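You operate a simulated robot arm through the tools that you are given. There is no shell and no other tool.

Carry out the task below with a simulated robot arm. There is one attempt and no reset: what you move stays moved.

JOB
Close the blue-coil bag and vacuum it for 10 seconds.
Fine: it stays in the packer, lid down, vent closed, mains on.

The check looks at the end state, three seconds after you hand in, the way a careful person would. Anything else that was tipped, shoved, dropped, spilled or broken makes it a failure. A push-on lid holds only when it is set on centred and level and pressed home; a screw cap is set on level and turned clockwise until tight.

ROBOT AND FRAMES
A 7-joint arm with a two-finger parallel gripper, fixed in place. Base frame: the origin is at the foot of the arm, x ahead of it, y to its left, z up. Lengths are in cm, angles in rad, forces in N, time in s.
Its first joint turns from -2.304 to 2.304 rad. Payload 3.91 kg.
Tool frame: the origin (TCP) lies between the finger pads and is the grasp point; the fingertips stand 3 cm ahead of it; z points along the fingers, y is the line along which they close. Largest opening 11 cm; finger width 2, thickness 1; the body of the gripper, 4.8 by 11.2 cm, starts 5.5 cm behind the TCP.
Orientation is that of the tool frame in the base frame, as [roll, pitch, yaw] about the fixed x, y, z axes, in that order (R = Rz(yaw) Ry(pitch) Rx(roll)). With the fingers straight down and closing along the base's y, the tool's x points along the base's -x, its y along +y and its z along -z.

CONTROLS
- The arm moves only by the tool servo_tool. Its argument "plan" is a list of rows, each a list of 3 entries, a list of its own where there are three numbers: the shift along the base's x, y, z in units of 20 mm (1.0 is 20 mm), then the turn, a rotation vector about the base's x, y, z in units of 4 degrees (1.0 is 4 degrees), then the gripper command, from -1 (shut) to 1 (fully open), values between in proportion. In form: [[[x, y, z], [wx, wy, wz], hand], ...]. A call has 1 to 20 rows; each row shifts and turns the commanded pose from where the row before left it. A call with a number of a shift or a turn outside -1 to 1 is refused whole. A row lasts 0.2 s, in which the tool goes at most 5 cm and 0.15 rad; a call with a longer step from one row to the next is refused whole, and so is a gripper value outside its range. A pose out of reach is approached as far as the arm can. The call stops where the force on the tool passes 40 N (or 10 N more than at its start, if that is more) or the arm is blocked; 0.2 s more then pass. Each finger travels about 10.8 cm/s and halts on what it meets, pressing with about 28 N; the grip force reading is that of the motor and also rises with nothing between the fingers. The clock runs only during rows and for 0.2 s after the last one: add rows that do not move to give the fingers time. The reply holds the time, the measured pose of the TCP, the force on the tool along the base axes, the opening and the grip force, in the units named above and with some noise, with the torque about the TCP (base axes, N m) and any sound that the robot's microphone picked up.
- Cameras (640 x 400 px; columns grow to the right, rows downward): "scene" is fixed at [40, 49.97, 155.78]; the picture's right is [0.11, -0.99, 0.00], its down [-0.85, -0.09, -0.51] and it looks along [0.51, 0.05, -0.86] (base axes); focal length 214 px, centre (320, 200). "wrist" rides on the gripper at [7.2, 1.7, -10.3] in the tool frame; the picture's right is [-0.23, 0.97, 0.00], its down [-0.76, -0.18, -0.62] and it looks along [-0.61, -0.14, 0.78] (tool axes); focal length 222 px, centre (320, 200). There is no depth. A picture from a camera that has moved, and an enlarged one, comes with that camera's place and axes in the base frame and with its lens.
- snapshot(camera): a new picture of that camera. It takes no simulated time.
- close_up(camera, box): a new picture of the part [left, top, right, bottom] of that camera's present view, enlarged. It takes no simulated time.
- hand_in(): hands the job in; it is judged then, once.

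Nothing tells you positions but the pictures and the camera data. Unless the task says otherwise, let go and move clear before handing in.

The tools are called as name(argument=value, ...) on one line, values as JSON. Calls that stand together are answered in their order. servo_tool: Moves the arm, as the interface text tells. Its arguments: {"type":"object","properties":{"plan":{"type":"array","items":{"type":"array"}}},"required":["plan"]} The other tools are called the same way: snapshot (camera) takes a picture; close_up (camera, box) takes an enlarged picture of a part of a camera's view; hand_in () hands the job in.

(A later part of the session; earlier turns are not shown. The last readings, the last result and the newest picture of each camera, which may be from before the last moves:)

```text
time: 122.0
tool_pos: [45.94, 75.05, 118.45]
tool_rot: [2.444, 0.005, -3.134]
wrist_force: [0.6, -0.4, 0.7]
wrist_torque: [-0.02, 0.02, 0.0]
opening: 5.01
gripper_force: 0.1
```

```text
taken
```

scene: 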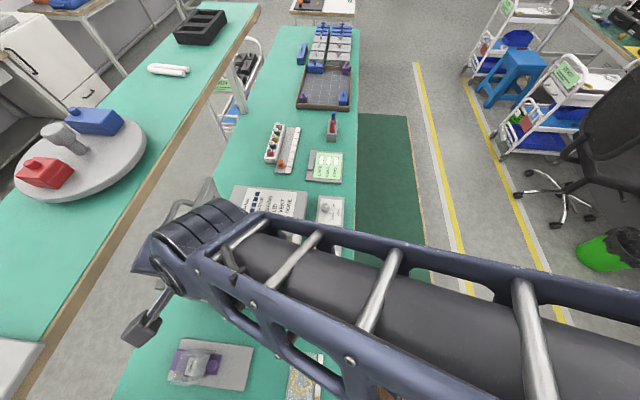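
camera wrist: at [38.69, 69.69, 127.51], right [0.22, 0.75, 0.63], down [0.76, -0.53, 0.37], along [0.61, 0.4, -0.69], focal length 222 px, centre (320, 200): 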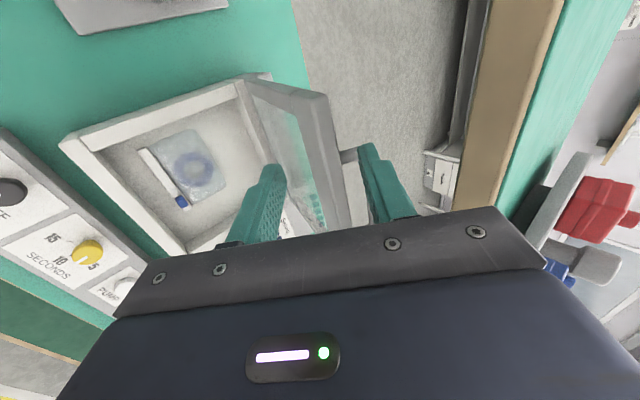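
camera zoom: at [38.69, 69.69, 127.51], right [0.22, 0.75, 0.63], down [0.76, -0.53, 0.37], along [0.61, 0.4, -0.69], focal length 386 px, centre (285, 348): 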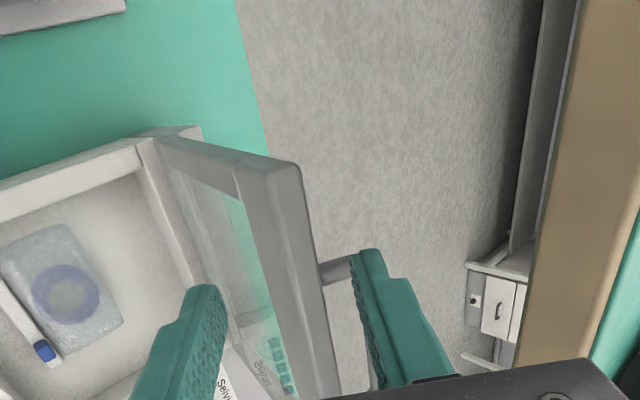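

The lid's free bar lies between the two fingers and the handle leg is clear to the far side. I'll advance along the tool axis so the fingers straddle the edge.

servo_tool(plan=[[[0, 0.36, -0.38], [0, 0, 0], -0.09], [[0, 0.36, -0.38], [0, 0, 0], -0.09], [[0, 0.36, -0.38], [0, 0, 0], -0.09], [[0, 0.3, -0.3], [0, 0, 0], -0.09]])

close_up(camera="wrist", box=[220, 0, 460, 230])

```text
time: 123.0
tool_pos: [46.0, 77.96, 115.59]
tool_rot: [2.444, 0.005, -3.134]
wrist_force: [-0.3, -0.3, 0.5]
wrist_torque: [0.02, 0.0, 0.01]
opening: 5.02
gripper_force: 0.0
```

```text
1.74 times, centred on (340, 115) of wrist
camera zoom: at [38.75, 72.56, 124.69], right [0.22, 0.75, 0.63], down [0.76, -0.53, 0.37], along [0.61, 0.4, -0.69], focal length 386 px, centre (285, 348)
```

zoom: 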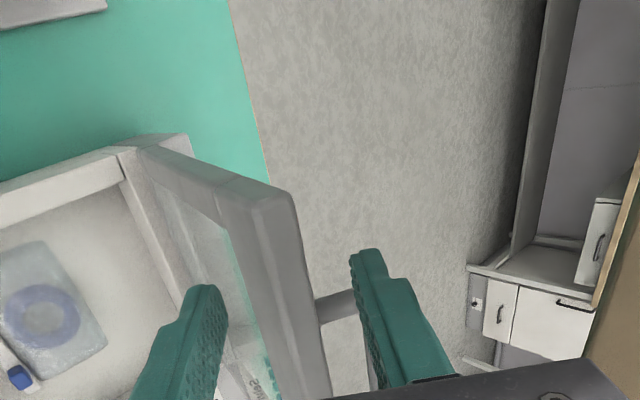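

servo_tool(plan=[[[0, 0.24, -0.28], [0, 0, 0], -0.09], [[0, 0.24, -0.28], [0, 0, 0], -0.09], [[0, 0.24, -0.28], [0, 0, 0], -0.09], [[0, 0, 0], [0, 0, 0], -0.09]])

close_up(camera="wrist", box=[220, 0, 460, 230])

```text
time: 124.0
tool_pos: [46.04, 79.43, 114.05]
tool_rot: [2.445, 0.006, -3.133]
wrist_force: [0.6, 0.0, -0.1]
wrist_torque: [0.03, -0.01, 0.01]
opening: 5.0
gripper_force: 0.2
```

```text
1.74 times, centred on (340, 115) of wrist
camera zoom: at [38.79, 73.97, 123.06], right [0.22, 0.75, 0.63], down [0.76, -0.53, 0.37], along [0.61, 0.4, -0.69], focal length 386 px, centre (285, 348)
```

zoom: 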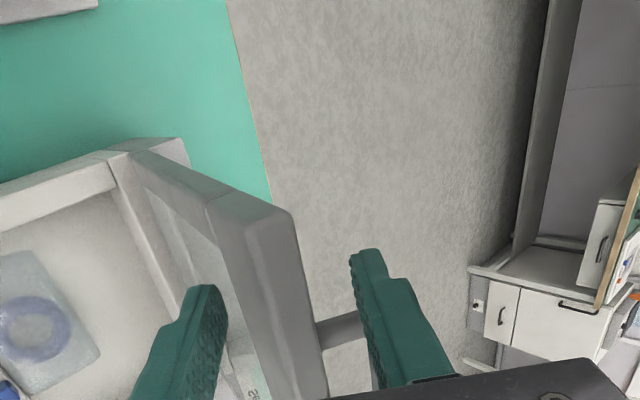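

The fingers straddle the lid edge. I'll go 7 mm deeper and then start drawing the lid toward -y along its arc, slowly.

servo_tool(plan=[[[0, 0.11, -0.13], [0, 0, 0], -0.2], [[0, 0.11, -0.13], [0, 0, 0], -0.3], [[0, -0.2, -0.05], [0, 0, 0], -0.3], [[0, -0.38, -0.1], [0, 0, 0], -0.3], [[0, -0.38, -0.1], [0, 0, 0], -0.3], [[0, -0.38, -0.12], [0, 0, 0], -0.3], [[0, -0.38, -0.14], [0, 0, 0], -0.3]])

close_up(camera="wrist", box=[220, 0, 460, 230])

snapshot(camera="scene")

```text
time: 125.6
tool_pos: [46.08, 76.46, 112.42]
tool_rot: [2.446, 0.006, -3.134]
wrist_force: [-0.1, 1.1, 0.2]
wrist_torque: [0.01, 0.02, -0.01]
opening: 3.88
gripper_force: 0.3
```

```text
1.74 times, centred on (340, 115) of wrist
camera zoom: at [38.78, 70.99, 121.48], right [0.22, 0.75, 0.63], down [0.76, -0.53, 0.37], along [0.61, 0.4, -0.69], focal length 386 px, centre (285, 348)
```

zoom: 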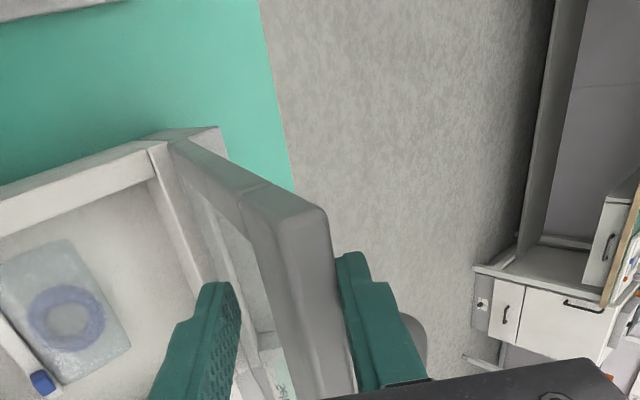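

```text
taken
```

scene: 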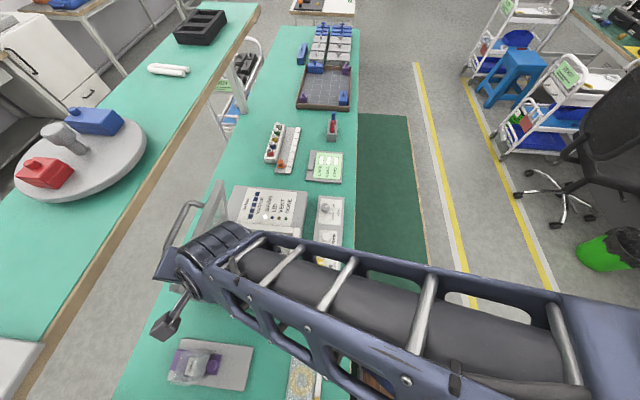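

The outer finger is now against the lid's outer face and drawing it gently. I'll continue along the arc.

servo_tool(plan=[[[0, -0.425, -0.17], [0, 0, 0], -0.3], [[0, -0.42, -0.185], [0, 0, 0], -0.3], [[0, -0.41, -0.2], [0, 0, 0], -0.3], [[0, -0.4, -0.215], [0, 0, 0], -0.3], [[0, -0.395, -0.23], [0, 0, 0], -0.3]])

close_up(camera="wrist", box=[220, 0, 460, 230])

close_up(camera="scene", box=[120, 170, 320, 350])

```text
time: 126.8
tool_pos: [46.0, 72.36, 110.51]
tool_rot: [2.446, 0.006, -3.133]
wrist_force: [1.0, 0.3, -0.5]
wrist_torque: [0.02, -0.02, 0.02]
opening: 3.87
gripper_force: 0.3
```

```text
1.74 times, centred on (340, 115) of wrist
camera zoom: at [38.8, 66.82, 119.51], right [0.22, 0.75, 0.63], down [0.76, -0.53, 0.37], along [0.61, 0.4, -0.69], focal length 386 px, centre (285, 348)
```

zoom: 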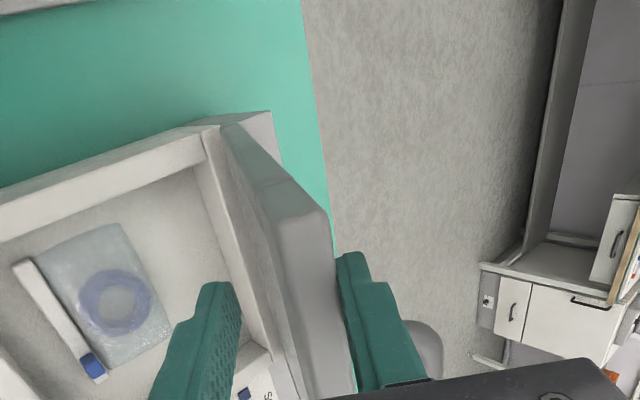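

```text
2.22 times, centred on (220, 260) of scene
camera zoom: at [40.0, 49.97, 155.78], right [0.11, -0.99, 0.0], down [-0.85, -0.09, -0.51], along [0.51, 0.05, -0.86], focal length 477 px, centre (542, 67)
```

zoom: 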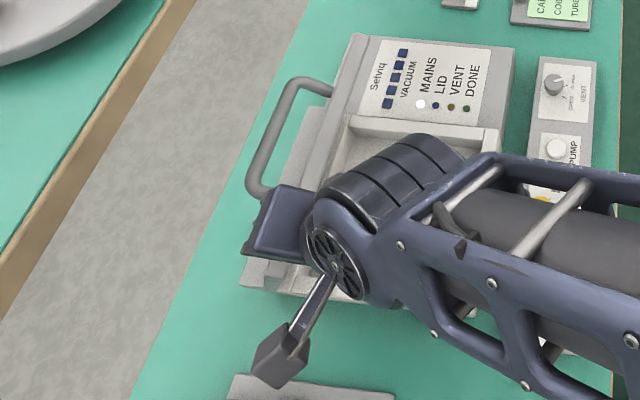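

The lid is following and moving well. I'll continue down the arc and add some tilt as it comes over.

servo_tool(plan=[[[0, -0.385, -0.245], [0, 0, 0], -0.3], [[0, -0.375, -0.255], [0.5, 0, 0], -0.3], [[0, -0.37, -0.27], [0.5, 0, 0], -0.3], [[0, -0.36, -0.28], [0.5, 0, 0], -0.3], [[0, -0.35, -0.29], [0.5, 0, 0], -0.3], [[0, -0.34, -0.3], [0.5, 0, 0], -0.3], [[0, -0.33, -0.315], [0.5, 0, 0], -0.3]])

snapshot(camera="wrist")

close_up(camera="scene", box=[120, 170, 320, 350])

```text
time: 128.4
tool_pos: [46.02, 67.26, 106.47]
tool_rot: [2.236, 0.009, -3.132]
wrist_force: [-0.3, 0.0, -0.7]
wrist_torque: [-0.01, -0.01, -0.01]
opening: 3.86
gripper_force: 0.0
```

```text
taken
camera wrist: at [38.74, 60.06, 114.22], right [0.22, 0.6, 0.77], down [0.76, -0.59, 0.25], along [0.61, 0.53, -0.59], focal length 222 px, centre (320, 200)
```

wrist: 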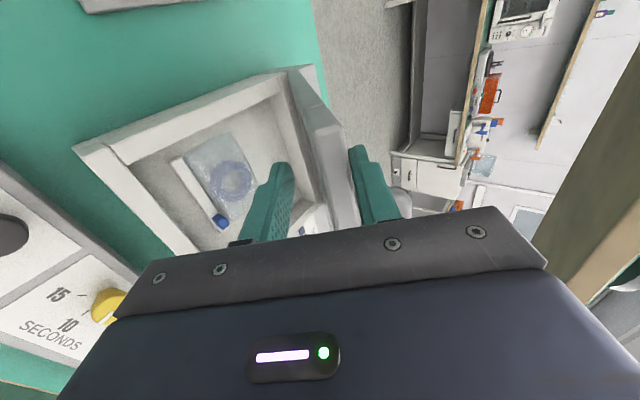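

```text
2.22 times, centred on (220, 260) of scene
camera zoom: at [40.0, 49.97, 155.78], right [0.11, -0.99, 0.0], down [-0.85, -0.09, -0.51], along [0.51, 0.05, -0.86], focal length 477 px, centre (542, 67)
```

zoom: 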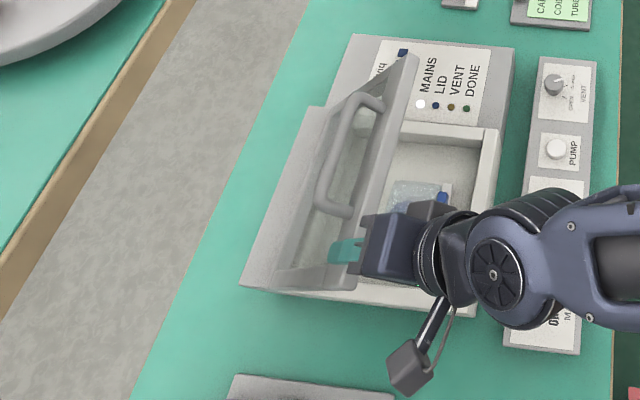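

The lid is at about 45° and the forces are near zero, so its hinge friction holds it. I'll keep lowering.

servo_tool(plan=[[[0, -0.317, -0.329], [0.3, 0, 0], -0.3], [[0, -0.306, -0.34], [0.3, 0, 0], -0.3], [[0, -0.295, -0.35], [0.3, 0, 0], -0.3], [[0, -0.28, -0.36], [0.3, 0, 0], -0.3], [[0, -0.27, -0.37], [0.3, 0, 0], -0.3], [[0, -0.255, -0.38], [0.3, 0, 0], -0.3], [[0, -0.24, -0.388], [0.3, 0, 0], -0.3], [[0, -0.23, -0.395], [0.3, 0, 0], -0.3]])

snapshot(camera="wrist")

close_up(camera="scene", box=[160, 170, 360, 350])

```text
time: 130.2
tool_pos: [46.03, 63.03, 100.72]
tool_rot: [2.068, 0.009, -3.134]
wrist_force: [0.4, -0.2, -0.1]
wrist_torque: [0.0, 0.0, -0.02]
opening: 3.86
gripper_force: 0.0
```

```text
taken
camera wrist: at [38.79, 54.62, 107.15], right [0.22, 0.47, 0.86], down [0.76, -0.63, 0.15], along [0.61, 0.62, -0.49], focal length 222 px, centre (320, 200)
```

wrist: 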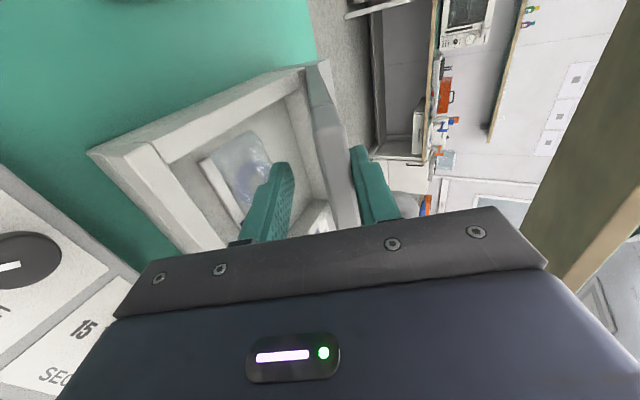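

```text
2.22 times, centred on (260, 260) of scene
camera zoom: at [40.0, 49.97, 155.78], right [0.11, -0.99, 0.0], down [-0.85, -0.09, -0.51], along [0.51, 0.05, -0.86], focal length 477 px, centre (453, 67)
```

zoom: 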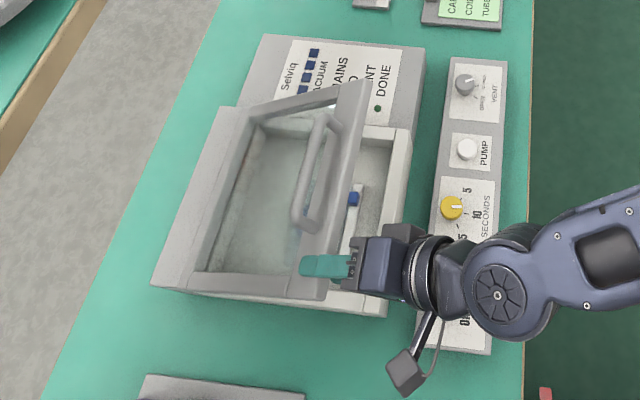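

The lid is down to about 60° and stays by its own friction. I'll withdraw along the tool axis so the inner finger comes out from under it, then push down from above with closed fingers.

servo_tool(plan=[[[0, -0.25, 0.14], [0, 0, 0], -0.2], [[0, -0.44, 0.24], [0, 0, 0], -0.1], [[0, -0.44, 0.24], [0, 0, 0], -0.1], [[0, -0.44, 0.24], [0, 0, 0], -0.1], [[0, -0.44, 0.24], [0, 0, 0], -0.1]])

snapshot(camera="wrist")

close_up(camera="scene", box=[160, 170, 360, 350])

```text
time: 131.4
tool_pos: [46.11, 58.83, 103.01]
tool_rot: [2.068, 0.01, -3.135]
wrist_force: [0.1, 0.1, -0.5]
wrist_torque: [0.01, 0.03, 0.01]
opening: 4.95
gripper_force: 0.1
```

```text
taken
camera wrist: at [38.83, 50.5, 109.36], right [0.22, 0.47, 0.86], down [0.76, -0.63, 0.15], along [0.61, 0.62, -0.49], focal length 222 px, centre (320, 200)
```

wrist: 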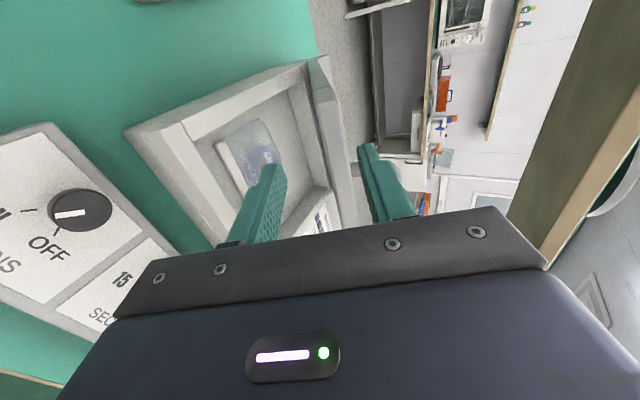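

```text
2.22 times, centred on (260, 260) of scene
camera zoom: at [40.0, 49.97, 155.78], right [0.11, -0.99, 0.0], down [-0.85, -0.09, -0.51], along [0.51, 0.05, -0.86], focal length 477 px, centre (453, 67)
```

zoom: 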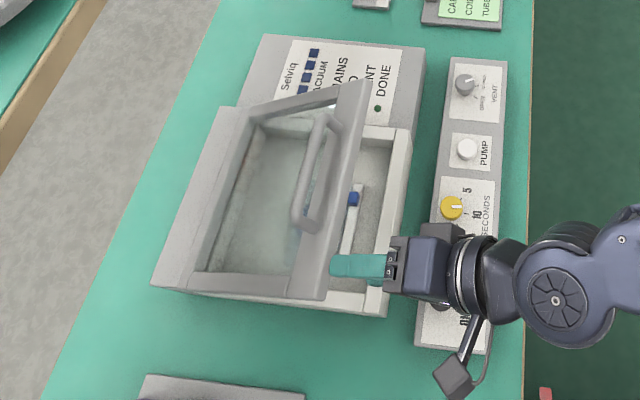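

The lid stays put by itself. I'll rise, bring the tool upright with the fingers closed, and come over the lid's -x corner.

servo_tool(plan=[[[0, -0.7, 0.38], [0, 0, 0], -0.1], [[0, -0.7, 0.38], [0, 0, 0], -0.5], [[0, 0, 0.4], [-1, 0, 0], -1], [[0, 0, 0.4], [-1, 0, 0], -1], [[0, 0, 0.4], [-1, 0, 0], -1], [[0, 0, 0.4], [-1, 0, 0], -1], [[0, 0, 0.4], [-1, 0, 0], -1], [[0, 0, 0.4], [-1, 0, 0], -1], [[0, 0, 0.4], [-1, 0, 0], -1], [[0, 0, 0.4], [-1, 0, 0], -1], [[0, 0, 0.3], [-1, 0, 0], -1], [[0, 0, 0.3], [-1, 0, 0], -1], [[0, 0, 0.3], [-1, 0, 0], -1], [[0, 0, 0.3], [-1, 0, 0], -1], [[0, 0, 0], [-1, 0, 0], -1], [[0, 0, 0], [-1, 0, 0], -1], [[0, 0, 0], [-1, 0, 0], -1], [[0, 0, 0], [-0.4, 0, 0], -1]])

servo_tool(plan=[[[-0.1, 0.7, 0], [0, 0, 0], -1], [[-0.1, 0.7, 0], [0, 0, 0], -1], [[-0.1, 0.7, 0], [0, 0, 0], -1], [[-0.1, 0.7, 0], [0, 0, 0], -1], [[-0.1, 0.7, 0], [0, 0, 0], -1], [[0, 0.7, 0], [0, 0, 0], -1], [[0, 0, 0], [0, 0, 0], -1]])

snapshot(camera="wrist")

close_up(camera="scene", box=[160, 170, 360, 350])

```text
time: 135.2
tool_pos: [45.93, 56.1, 113.32]
tool_rot: [-3.138, -0.002, -3.131]
wrist_force: [0.5, -0.1, 0.3]
wrist_torque: [-0.01, -0.01, 0.01]
opening: 0.02
gripper_force: 28.1
```

```text
time: 136.8
tool_pos: [44.93, 64.44, 113.23]
tool_rot: [-3.14, -0.002, -3.132]
wrist_force: [-0.1, 0.1, -0.2]
wrist_torque: [-0.03, 0.02, 0.03]
opening: 0.0
gripper_force: 27.8
```

```text
taken
camera wrist: at [37.74, 66.01, 123.6], right [0.22, 0.98, 0.0], down [0.76, -0.17, 0.62], along [0.61, -0.14, -0.78], focal length 222 px, centre (320, 200)
```

wrist: 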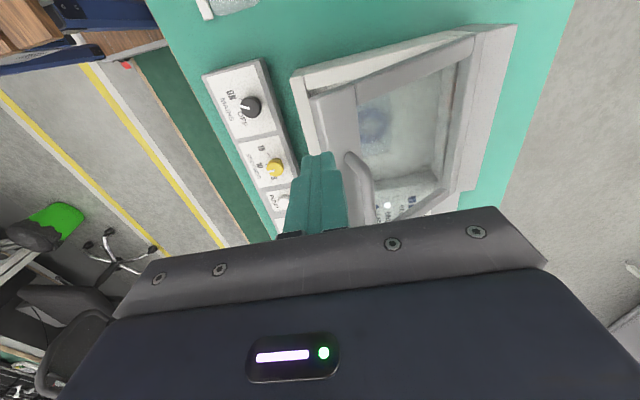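

```text
2.22 times, centred on (260, 260) of scene
camera zoom: at [40.0, 49.97, 155.78], right [0.11, -0.99, 0.0], down [-0.85, -0.09, -0.51], along [0.51, 0.05, -0.86], focal length 477 px, centre (453, 67)
```

zoom: 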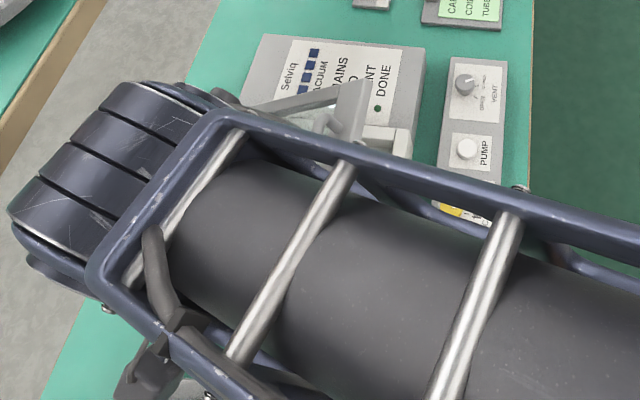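

The closed fingers are above the lid's -x corner, clear of the handle. I'll shift slightly +y, descend onto the side frame, and press it down gently.

servo_tool(plan=[[[0, 0.6, 0], [0, 0, 0], -1], [[0, 0.6, 0], [0, 0, 0], -1], [[0, 0, -0.8], [0, 0, 0], -1], [[0, 0, -0.8], [0, 0, 0], -1], [[0, 0, -0.8], [0, 0, 0], -1], [[0, 0, -0.8], [0, 0, 0], -1], [[0, 0, -0.5], [0, 0, 0], -1], [[0, 0, -0.3], [0, 0, 0], -1], [[0, 0, -0.3], [0, 0, 0], -1], [[0, 0, -0.3], [0, 0, 0], -1], [[0, 0, -0.3], [0, 0, 0], -1]])

snapshot(camera="wrist")

```text
time: 139.2
tool_pos: [45.07, 66.74, 103.32]
tool_rot: [-3.141, -0.004, -3.131]
wrist_force: [0.6, 1.1, -0.6]
wrist_torque: [0.01, 0.02, -0.02]
opening: 0.03
gripper_force: 28.3
```

```text
taken
camera wrist: at [37.78, 68.42, 113.81], right [0.22, 0.98, 0.0], down [0.76, -0.17, 0.62], along [0.61, -0.14, -0.78], focal length 222 px, centre (320, 200)
```

wrist: 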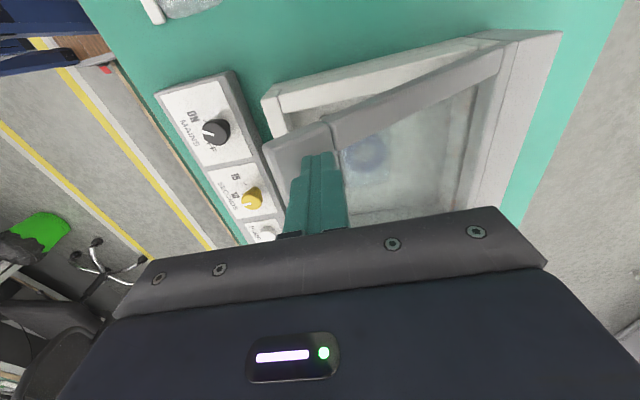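

servo_tool(plan=[[[0, 0, -0.25], [0, 0, 0], -1], [[0, 0, -0.25], [0, 0, 0], -1], [[0, 0, -0.25], [0, 0, 0], -1], [[0, 0, -0.25], [0, 0, 0], -1], [[0, 0, -0.25], [0, 0, 0], -1], [[0, 0, -0.25], [0, 0, 0], -1]])

snapshot(camera="wrist")

servo_tool(plan=[[[0, 0, -0.25], [0, 0, 0], -1], [[0, 0, -0.25], [0, 0, 0], -1], [[0, 0, -0.25], [0, 0, 0], -1], [[0, 0, -0.25], [0, 0, 0], -1], [[0, 0, -0.25], [0, 0, 0], -1], [[0, 0, -0.25], [0, 0, 0], -1]])

snapshot(camera="wrist")

```text
time: 140.6
tool_pos: [45.12, 66.84, 100.54]
tool_rot: [-3.141, -0.002, -3.13]
wrist_force: [0.5, 0.0, -0.5]
wrist_torque: [-0.01, -0.03, -0.01]
opening: 0.0
gripper_force: 27.9
```

```text
taken
camera wrist: at [37.83, 68.41, 110.89], right [0.22, 0.98, 0.0], down [0.76, -0.17, 0.62], along [0.61, -0.14, -0.78], focal length 222 px, centre (320, 200)
```

wrist: 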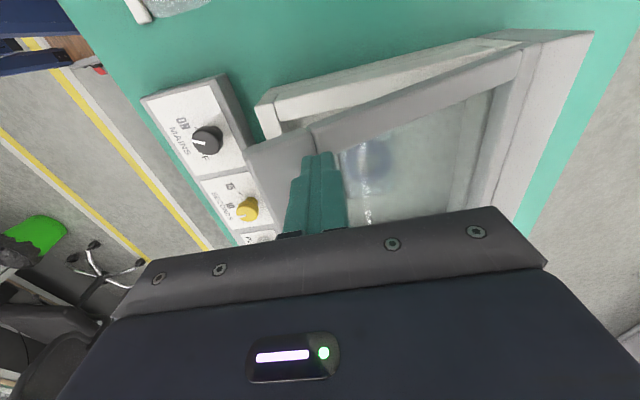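

```text
time: 142.0
tool_pos: [45.05, 66.86, 97.57]
tool_rot: [-3.14, -0.002, -3.131]
wrist_force: [0.4, 0.0, -1.3]
wrist_torque: [-0.01, -0.02, 0.0]
opening: 0.0
gripper_force: 28.1
```

```text
taken
camera wrist: at [37.82, 68.44, 107.94], right [0.22, 0.98, 0.0], down [0.76, -0.17, 0.62], along [0.61, -0.14, -0.78], focal length 222 px, centre (320, 200)
```

wrist: 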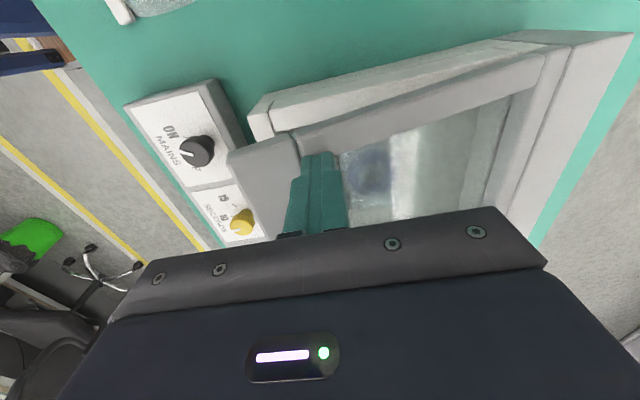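

The lid is closing smoothly under light pressure. I'll continue downward.

servo_tool(plan=[[[0, 0, -0.25], [0, 0, 0], -1], [[0, 0, -0.25], [0, 0, 0], -1], [[0, 0, -0.25], [0, 0, 0], -1], [[0, 0, -0.25], [0, 0, 0], -1], [[0, 0, -0.25], [0, 0, 0], -1], [[0, 0, -0.25], [0, 0, 0], -1]])

snapshot(camera="wrist")

servo_tool(plan=[[[0, 0, -0.2], [0, 0, 0], -1], [[0, 0, -0.2], [0, 0, 0], -1], [[0, 0, -0.2], [0, 0, 0], -1]])

snapshot(camera="wrist")

close_up(camera="scene", box=[160, 170, 360, 350])

```text
time: 143.4
tool_pos: [45.07, 66.92, 94.44]
tool_rot: [-3.14, -0.002, -3.132]
wrist_force: [0.5, 0.2, 0.0]
wrist_torque: [0.01, -0.01, 0.02]
opening: 0.0
gripper_force: 27.7
```

```text
taken
camera wrist: at [37.83, 68.41, 104.9], right [0.22, 0.98, 0.0], down [0.76, -0.17, 0.62], along [0.61, -0.14, -0.78], focal length 222 px, centre (320, 200)
```

wrist: 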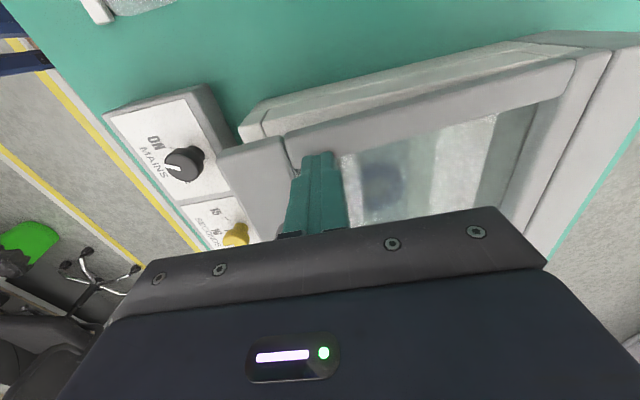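

```text
time: 144.2
tool_pos: [45.12, 66.85, 93.31]
tool_rot: [-3.139, -0.004, -3.132]
wrist_force: [-0.2, -0.2, 0.5]
wrist_torque: [0.0, -0.01, 0.0]
opening: 0.0
gripper_force: 28.2
```

```text
taken
camera wrist: at [37.83, 68.43, 103.7], right [0.22, 0.98, 0.0], down [0.76, -0.17, 0.62], along [0.61, -0.14, -0.78], focal length 222 px, centre (320, 200)
```

wrist: 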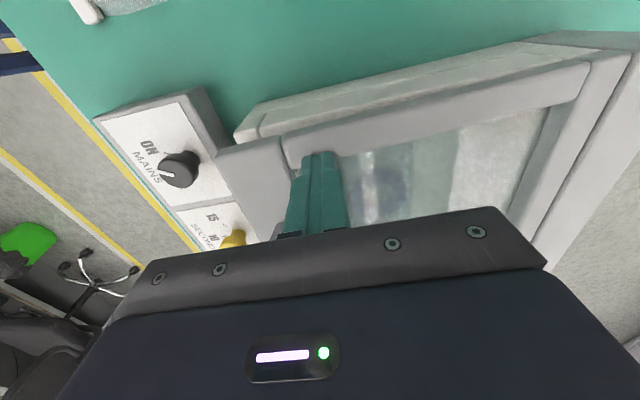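

```text
2.22 times, centred on (260, 260) of scene
camera zoom: at [40.0, 49.97, 155.78], right [0.11, -0.99, 0.0], down [-0.85, -0.09, -0.51], along [0.51, 0.05, -0.86], focal length 477 px, centre (453, 67)
```

zoom: 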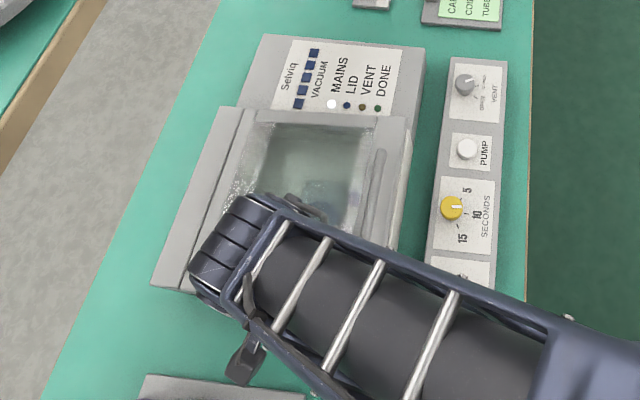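

The lid is nearly down and the LID lamp is still dark. I'll press on in small steps until it seats.

servo_tool(plan=[[[0, 0, -0.15], [0, 0, 0], -1], [[0, 0, -0.15], [0, 0, 0], -1], [[0, 0, -0.15], [0, 0, 0], -1]])

servo_tool(plan=[[[0, 0, -0.12], [0, 0, 0], -1], [[0, 0, -0.12], [0, 0, 0], -1], [[0, 0, -0.12], [0, 0, 0], -1]])

close_up(camera="scene", box=[200, 170, 360, 290])

```text
time: 145.0
tool_pos: [45.03, 66.83, 92.33]
tool_rot: [-3.139, -0.002, -3.13]
wrist_force: [0.0, 0.1, 0.7]
wrist_torque: [-0.01, 0.01, -0.01]
opening: 0.0
gripper_force: 28.3
```

```text
time: 145.8
tool_pos: [45.02, 66.9, 91.57]
tool_rot: [-3.138, -0.003, -3.132]
wrist_force: [-0.5, -0.3, 0.5]
wrist_torque: [0.01, -0.02, 0.02]
opening: 0.0
gripper_force: 27.2
```

```text
3.33 times, centred on (280, 230) of scene
camera zoom: at [40.0, 49.97, 155.78], right [0.11, -0.99, 0.0], down [-0.85, -0.09, -0.51], along [0.51, 0.05, -0.86], focal length 715 px, centre (453, 100)
```

zoom: 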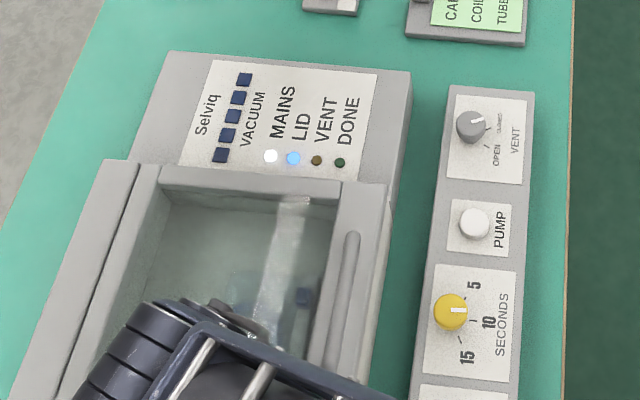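

The LID lamp is now lit. I'll press slightly further until I feel it seat firmly.

servo_tool(plan=[[[0, 0, -0.1], [0, 0, 0], -1], [[0, 0, -0.1], [0, 0, 0], -1]])

servo_tool(plan=[[[0, 0, -0.08], [0, 0, 0], -1], [[0, 0, -0.08], [0, 0, 0], -1]])

```text
time: 146.4
tool_pos: [44.95, 66.8, 91.16]
tool_rot: [-3.139, -0.002, -3.129]
wrist_force: [-0.3, -0.1, 1.6]
wrist_torque: [0.02, -0.03, -0.02]
opening: 0.0
gripper_force: 28.3
```

```text
time: 147.0
tool_pos: [45.1, 66.83, 91.12]
tool_rot: [-3.141, 0.0, -3.13]
wrist_force: [-6.1, -13.9, 35.3]
wrist_torque: [-0.43, -0.17, -0.16]
opening: 0.0
gripper_force: 27.8
```

The lid is seated, with a firm 35 N contact. I'll lift off and move over the PUMP button.

servo_tool(plan=[[[0, 0, 0.5], [0, 0, 0], -1], [[0, 0, 1], [0, 0, 0], -1], [[0, 0, 1], [0, 0, 0], -1], [[0, 0, 1], [0, 0, 0], -1], [[0, 0, 1], [0, 0, 0], -1], [[0, 0, 1], [0, 0, 0], -1], [[1, -0.8, 0.5], [0, 0, 0], -1], [[1, -0.8, 0], [0, 0, 0], -1], [[1, -0.8, 0], [0, 0, 0], -1], [[1, -0.8, 0], [0, 0, 0], -1], [[1, -0.8, 0], [0, 0, 0], -1], [[1, -0.8, 0], [0, 0, 0], -1], [[1, -0.8, 0], [0, 0, 0], -1], [[1, -0.8, 0], [0, 0, 0], -1], [[1, -0.8, 0], [0, 0, 0], -1], [[1, -0.8, 0], [0, 0, 0], -1], [[1, 0, 0], [0, 0, 0], -1], [[0.7, 0, 0], [0, 0, 0], -1], [[0, 0, 0], [0, 0, 0], -1]])

snapshot(camera="wrist")

close_up(camera="wrist", box=[220, 40, 420, 230])

snapshot(camera="scene")

```text
time: 151.0
tool_pos: [68.36, 50.92, 102.92]
tool_rot: [-3.141, -0.003, -3.131]
wrist_force: [1.0, 0.1, 0.2]
wrist_torque: [0.01, -0.03, 0.0]
opening: 0.0
gripper_force: 28.2
```

```text
taken
camera wrist: at [61.16, 52.45, 113.3], right [0.22, 0.98, 0.0], down [0.76, -0.17, 0.62], along [0.61, -0.14, -0.78], focal length 222 px, centre (320, 200)
```

wrist: 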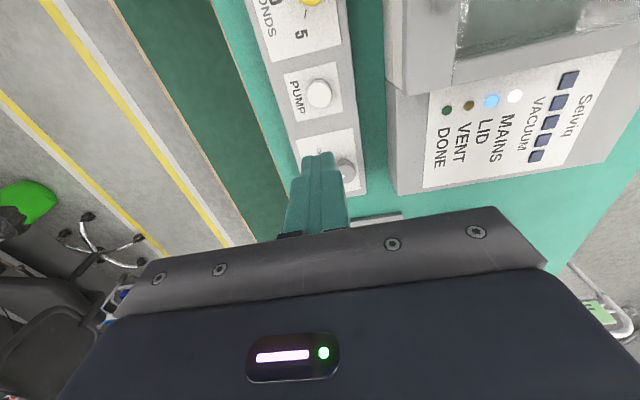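

```text
2.11 times, centred on (320, 135) of wrist
camera zoom: at [61.16, 52.45, 113.3], right [0.22, 0.98, 0.0], down [0.76, -0.17, 0.62], along [0.61, -0.14, -0.78], focal length 468 px, centre (320, 337)
```

zoom: 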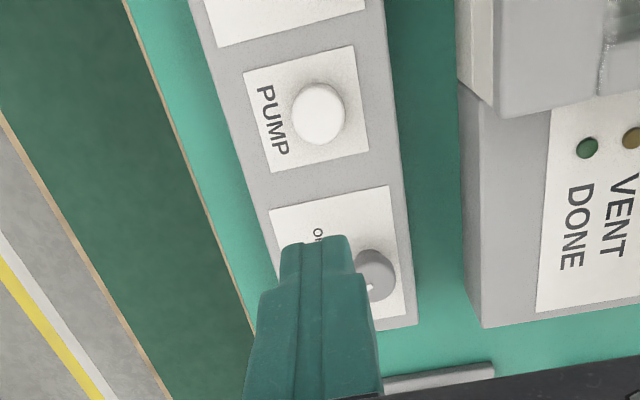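

```text
taken
```

scene: 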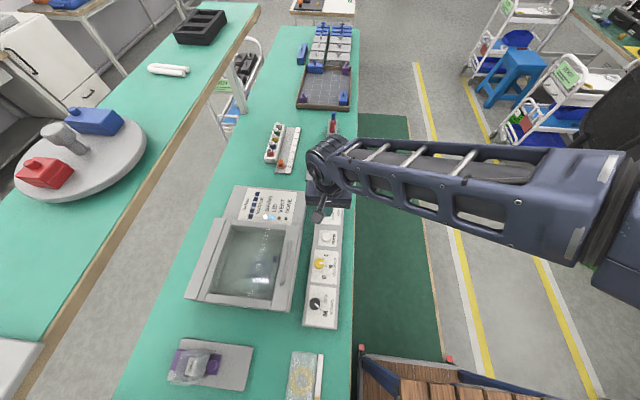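

The lid is fully closed, with MAINS and LID lit and VENT dark. The PUMP button is at about (68.1, 50.7), so I'll descend over it with the closed fingers.

servo_tool(plan=[[[-0.13, -0.1, -1], [0, 0, 0], -1], [[0, 0, -1], [0, 0, 0], -1], [[0, 0, -1], [0, 0, 0], -1], [[0, 0, -1], [0, 0, 0], -1], [[0, 0, -1], [0, 0, 0], -1], [[0, 0, -1], [0, 0, 0], -1], [[0, 0, -0.6], [0, 0, 0], -1], [[0, 0, 0], [0, 0, 0], -1]])

close_up(camera="wrist", box=[220, 40, 420, 230])

close_up(camera="scene", box=[220, 170, 360, 290])

```text
time: 152.8
tool_pos: [68.18, 50.55, 89.59]
tool_rot: [-3.14, -0.001, -3.132]
wrist_force: [-0.7, 0.2, -0.1]
wrist_torque: [-0.01, -0.01, 0.01]
opening: 0.0
gripper_force: 28.0
```

```text
2.11 times, centred on (320, 135) of wrist
camera zoom: at [60.96, 52.15, 100.08], right [0.22, 0.98, 0.0], down [0.76, -0.17, 0.62], along [0.61, -0.14, -0.78], focal length 468 px, centre (320, 337)
```

zoom: 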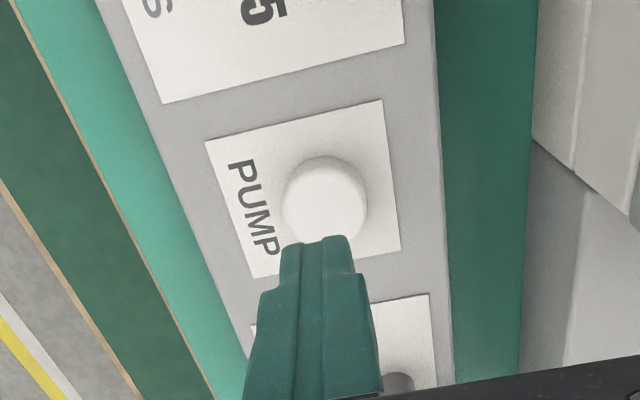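

```text
3.33 times, centred on (290, 230) of scene
camera zoom: at [40.0, 49.97, 155.78], right [0.11, -0.99, 0.0], down [-0.85, -0.09, -0.51], along [0.51, 0.05, -0.86], focal length 715 px, centre (420, 100)
```

zoom: 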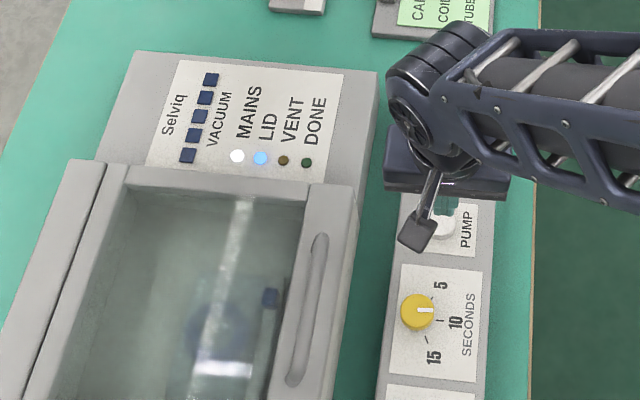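

servo_tool(plan=[[[-0.13, 0.08, -0.4], [0, 0, 0], -1], [[0, 0, -0.4], [0, 0, 0], -1], [[0, 0, -0.3], [0, 0, 0], -1], [[0, 0, -0.15], [0, 0, 0], -1], [[0, 0, -0.1], [0, 0, 0], -1]])

servo_tool(plan=[[[0, 0, -0.1], [0, 0, 0], -1], [[0, 0, -0.1], [0, 0, 0], -1]])

close_up(camera="wrist", box=[220, 40, 420, 230])

close_up(camera="scene", box=[220, 170, 360, 290])

```text
time: 154.0
tool_pos: [67.96, 50.79, 86.96]
tool_rot: [-3.138, -0.002, -3.131]
wrist_force: [-0.4, -0.1, -0.1]
wrist_torque: [0.02, -0.03, 0.01]
opening: 0.0
gripper_force: 27.8
```

```text
time: 154.6
tool_pos: [67.99, 50.81, 86.58]
tool_rot: [-3.139, -0.002, -3.132]
wrist_force: [-0.5, 0.3, 0.3]
wrist_torque: [0.0, 0.0, 0.02]
opening: 0.02
gripper_force: 27.8
```

```text
2.11 times, centred on (320, 135) of wrist
camera zoom: at [60.66, 52.39, 97.05], right [0.22, 0.98, 0.0], down [0.76, -0.17, 0.62], along [0.61, -0.14, -0.78], focal length 468 px, centre (320, 337)
```

zoom: 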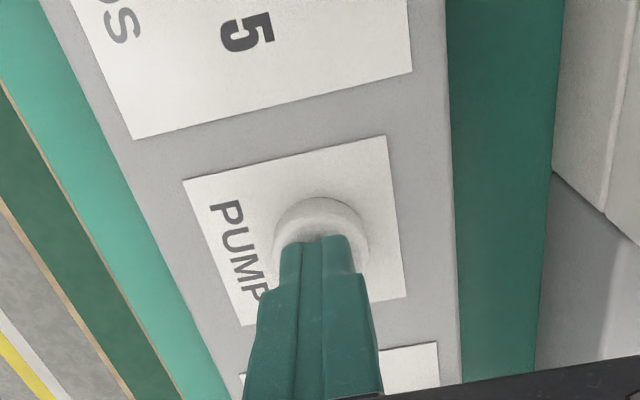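

```text
3.33 times, centred on (290, 230) of scene
camera zoom: at [40.0, 49.97, 155.78], right [0.11, -0.99, 0.0], down [-0.85, -0.09, -0.51], along [0.51, 0.05, -0.86], focal length 715 px, centre (420, 100)
```

zoom: 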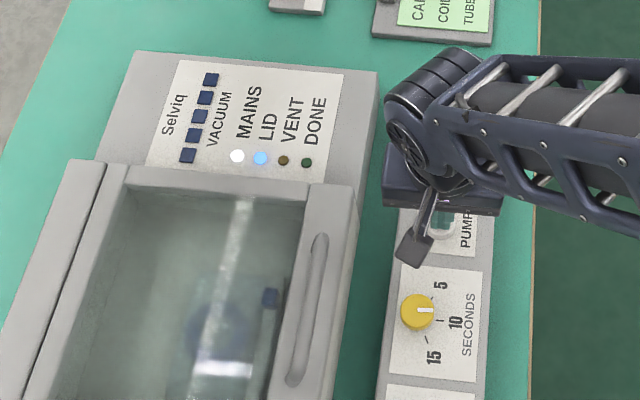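

The fingertip is over the button with no contact yet. I'll press in 1–2 mm steps.

servo_tool(plan=[[[0, 0, -0.08], [0, 0, 0], -1], [[0, 0, -0.08], [0, 0, 0], -1]])

servo_tool(plan=[[[0, 0, -0.08], [0, 0, 0], -1], [[0, 0, -0.08], [0, 0, 0], -1]])

close_up(camera="scene", box=[220, 170, 360, 290])

```text
time: 155.2
tool_pos: [67.98, 50.81, 86.29]
tool_rot: [-3.14, 0.0, -3.131]
wrist_force: [-0.4, -0.9, 2.1]
wrist_torque: [-0.02, -0.05, -0.02]
opening: 0.02
gripper_force: 28.3
```

```text
time: 155.8
tool_pos: [67.89, 50.85, 85.82]
tool_rot: [-3.14, -0.002, -3.132]
wrist_force: [1.7, -0.1, 3.3]
wrist_torque: [-0.01, -0.09, -0.05]
opening: 0.01
gripper_force: 28.0
heard: click
```

```text
3.33 times, centred on (290, 230) of scene
camera zoom: at [40.0, 49.97, 155.78], right [0.11, -0.99, 0.0], down [-0.85, -0.09, -0.51], along [0.51, 0.05, -0.86], focal length 715 px, centre (420, 100)
```

zoom: 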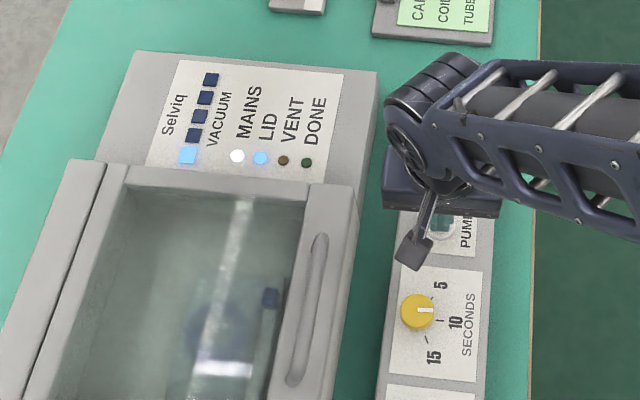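

A click was heard and the first VACUUM bar has lit, so the pump is running. I'll lift off the button and watch it progress.

servo_tool(plan=[[[0, 0, 0.3], [0, 0, 0], -1], [[0, 0, 0.7], [0, 0, 0], -1], [[0, 0, 1], [0, 0, 0], -1], [[0, 0, 1], [0, 0, 0], -1], [[0, 0, 1], [0, 0, 0], -1], [[0, 0, 1], [0, 0, 0], -1]])

close_up(camera="scene", box=[220, 170, 360, 290])

```text
time: 157.2
tool_pos: [68.01, 50.86, 96.04]
tool_rot: [-3.14, -0.003, -3.132]
wrist_force: [-0.2, -0.2, 0.8]
wrist_torque: [-0.02, 0.02, -0.01]
opening: 0.0
gripper_force: 27.7
```

```text
3.33 times, centred on (290, 230) of scene
camera zoom: at [40.0, 49.97, 155.78], right [0.11, -0.99, 0.0], down [-0.85, -0.09, -0.51], along [0.51, 0.05, -0.86], focal length 715 px, centre (420, 100)
```

zoom: 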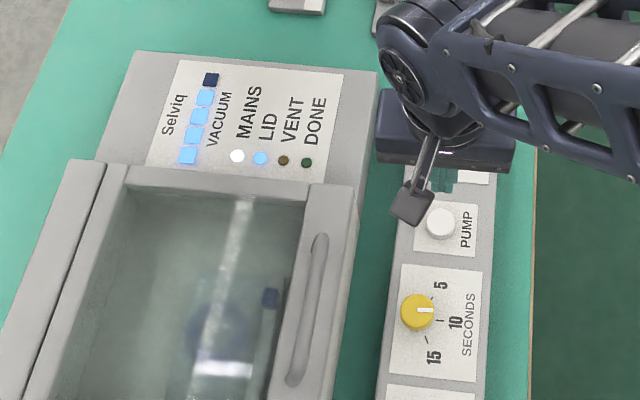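

Four VACUUM bars are lit and rising. I'll move clear and wait out the 10 seconds.

servo_tool(plan=[[[-0.3, -0.2, 1], [0, 0, 0], -1], [[-0.3, -0.2, 1], [0, 0, 0], -1], [[-0.3, -0.2, 1], [0, 0, 0], -1], [[-0.3, -0.2, 1], [0, 0, 0], -1], [[-0.3, -0.2, 1], [0, 0, 0], -1], [[-0.3, -0.2, 1], [0, 0, 0], -1], [[0, 0, 0], [0, 0, 0], -1], [[0, 0, 0], [0, 0, 0], -1], [[0, 0, 0], [0, 0, 0], -1], [[0, 0, 0], [0, 0, 0], -1], [[0, 0, 0], [0, 0, 0], -1], [[0, 0, 0], [0, 0, 0], -1], [[0, 0, 0], [0, 0, 0], -1], [[0, 0, 0], [0, 0, 0], -1], [[0, 0, 0], [0, 0, 0], -1], [[0, 0, 0], [0, 0, 0], -1]])

close_up(camera="scene", box=[180, 170, 360, 330])

```text
time: 160.6
tool_pos: [64.31, 48.49, 107.98]
tool_rot: [-3.141, -0.003, -3.131]
wrist_force: [0.3, -0.5, 0.6]
wrist_torque: [0.01, 0.01, -0.01]
opening: 0.01
gripper_force: 28.1
```

```text
2.50 times, centred on (270, 250) of scene
camera zoom: at [40.0, 49.97, 155.78], right [0.11, -0.99, 0.0], down [-0.85, -0.09, -0.51], along [0.51, 0.05, -0.86], focal length 536 px, centre (445, 75)
```

zoom: 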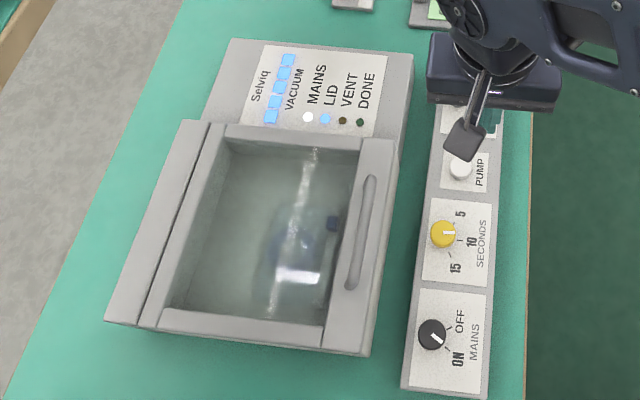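

All five VACUUM bars are lit and DONE is still dark. I'll keep waiting for the cycle to finish.

servo_tool(plan=[[[0, 0, 0], [0, 0, 0], -1], [[0, 0, 0], [0, 0, 0], -1], [[0, 0, 0], [0, 0, 0], -1], [[0, 0, 0], [0, 0, 0], -1], [[0, 0, 0], [0, 0, 0], -1], [[0, 0, 0], [0, 0, 0], -1], [[0, 0, 0], [0, 0, 0], -1], [[0, 0, 0], [0, 0, 0], -1], [[0, 0, 0], [0, 0, 0], -1], [[0, 0, 0], [0, 0, 0], -1], [[0, 0, 0], [0, 0, 0], -1], [[0, 0, 0], [0, 0, 0], -1], [[0, 0, 0], [0, 0, 0], -1], [[0, 0, 0], [0, 0, 0], -1], [[0, 0, 0], [0, 0, 0], -1], [[0, 0, 0], [0, 0, 0], -1], [[0, 0, 0], [0, 0, 0], -1], [[0, 0, 0], [0, 0, 0], -1], [[0, 0, 0], [0, 0, 0], -1], [[0, 0, 0], [0, 0, 0], -1]])

close_up(camera="scene", box=[180, 170, 360, 330])

servo_tool(plan=[[[0, 0, 0], [0, 0, 0], -1], [[0, 0, 0], [0, 0, 0], -1], [[0, 0, 0], [0, 0, 0], -1], [[0, 0, 0], [0, 0, 0], -1], [[0, 0, 0], [0, 0, 0], -1], [[0, 0, 0], [0, 0, 0], -1], [[0, 0, 0], [0, 0, 0], -1], [[0, 0, 0], [0, 0, 0], -1], [[0, 0, 0], [0, 0, 0], -1], [[0, 0, 0], [0, 0, 0], -1], [[0, 0, 0], [0, 0, 0], -1], [[0, 0, 0], [0, 0, 0], -1]])

close_up(camera="scene", box=[180, 170, 360, 330])

```text
time: 164.8
tool_pos: [64.2, 48.44, 107.91]
tool_rot: [-3.141, -0.002, -3.131]
wrist_force: [0.4, -1.6, -0.8]
wrist_torque: [0.01, 0.01, -0.01]
opening: 0.01
gripper_force: 27.8
```

```text
2.50 times, centred on (270, 250) of scene
camera zoom: at [40.0, 49.97, 155.78], right [0.11, -0.99, 0.0], down [-0.85, -0.09, -0.51], along [0.51, 0.05, -0.86], focal length 536 px, centre (445, 75)
```

zoom: 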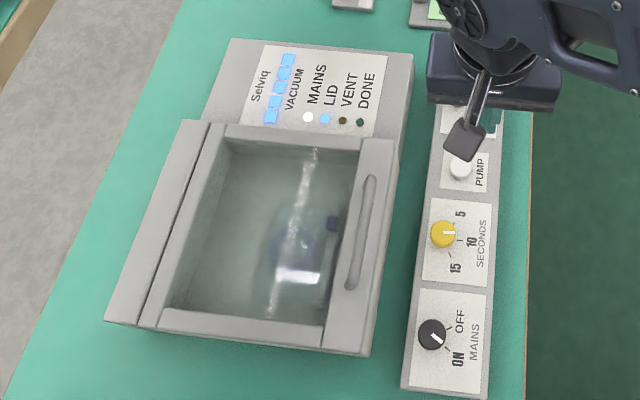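

```text
time: 167.4
tool_pos: [64.29, 48.43, 108.1]
tool_rot: [-3.138, -0.003, -3.132]
wrist_force: [-0.3, -0.2, -0.1]
wrist_torque: [-0.01, 0.01, -0.04]
opening: 0.01
gripper_force: 27.7
```

```text
2.50 times, centred on (270, 250) of scene
camera zoom: at [40.0, 49.97, 155.78], right [0.11, -0.99, 0.0], down [-0.85, -0.09, -0.51], along [0.51, 0.05, -0.86], focal length 536 px, centre (445, 75)
```

zoom: 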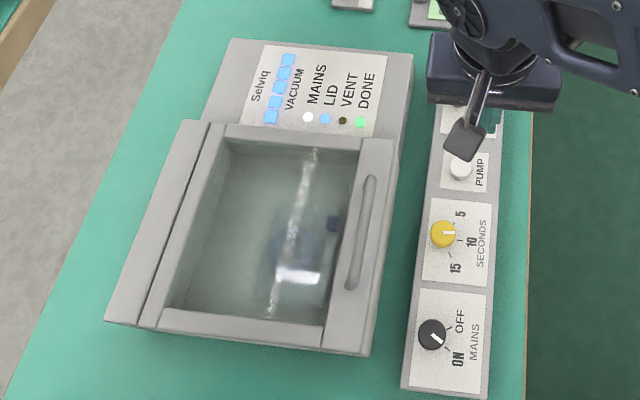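

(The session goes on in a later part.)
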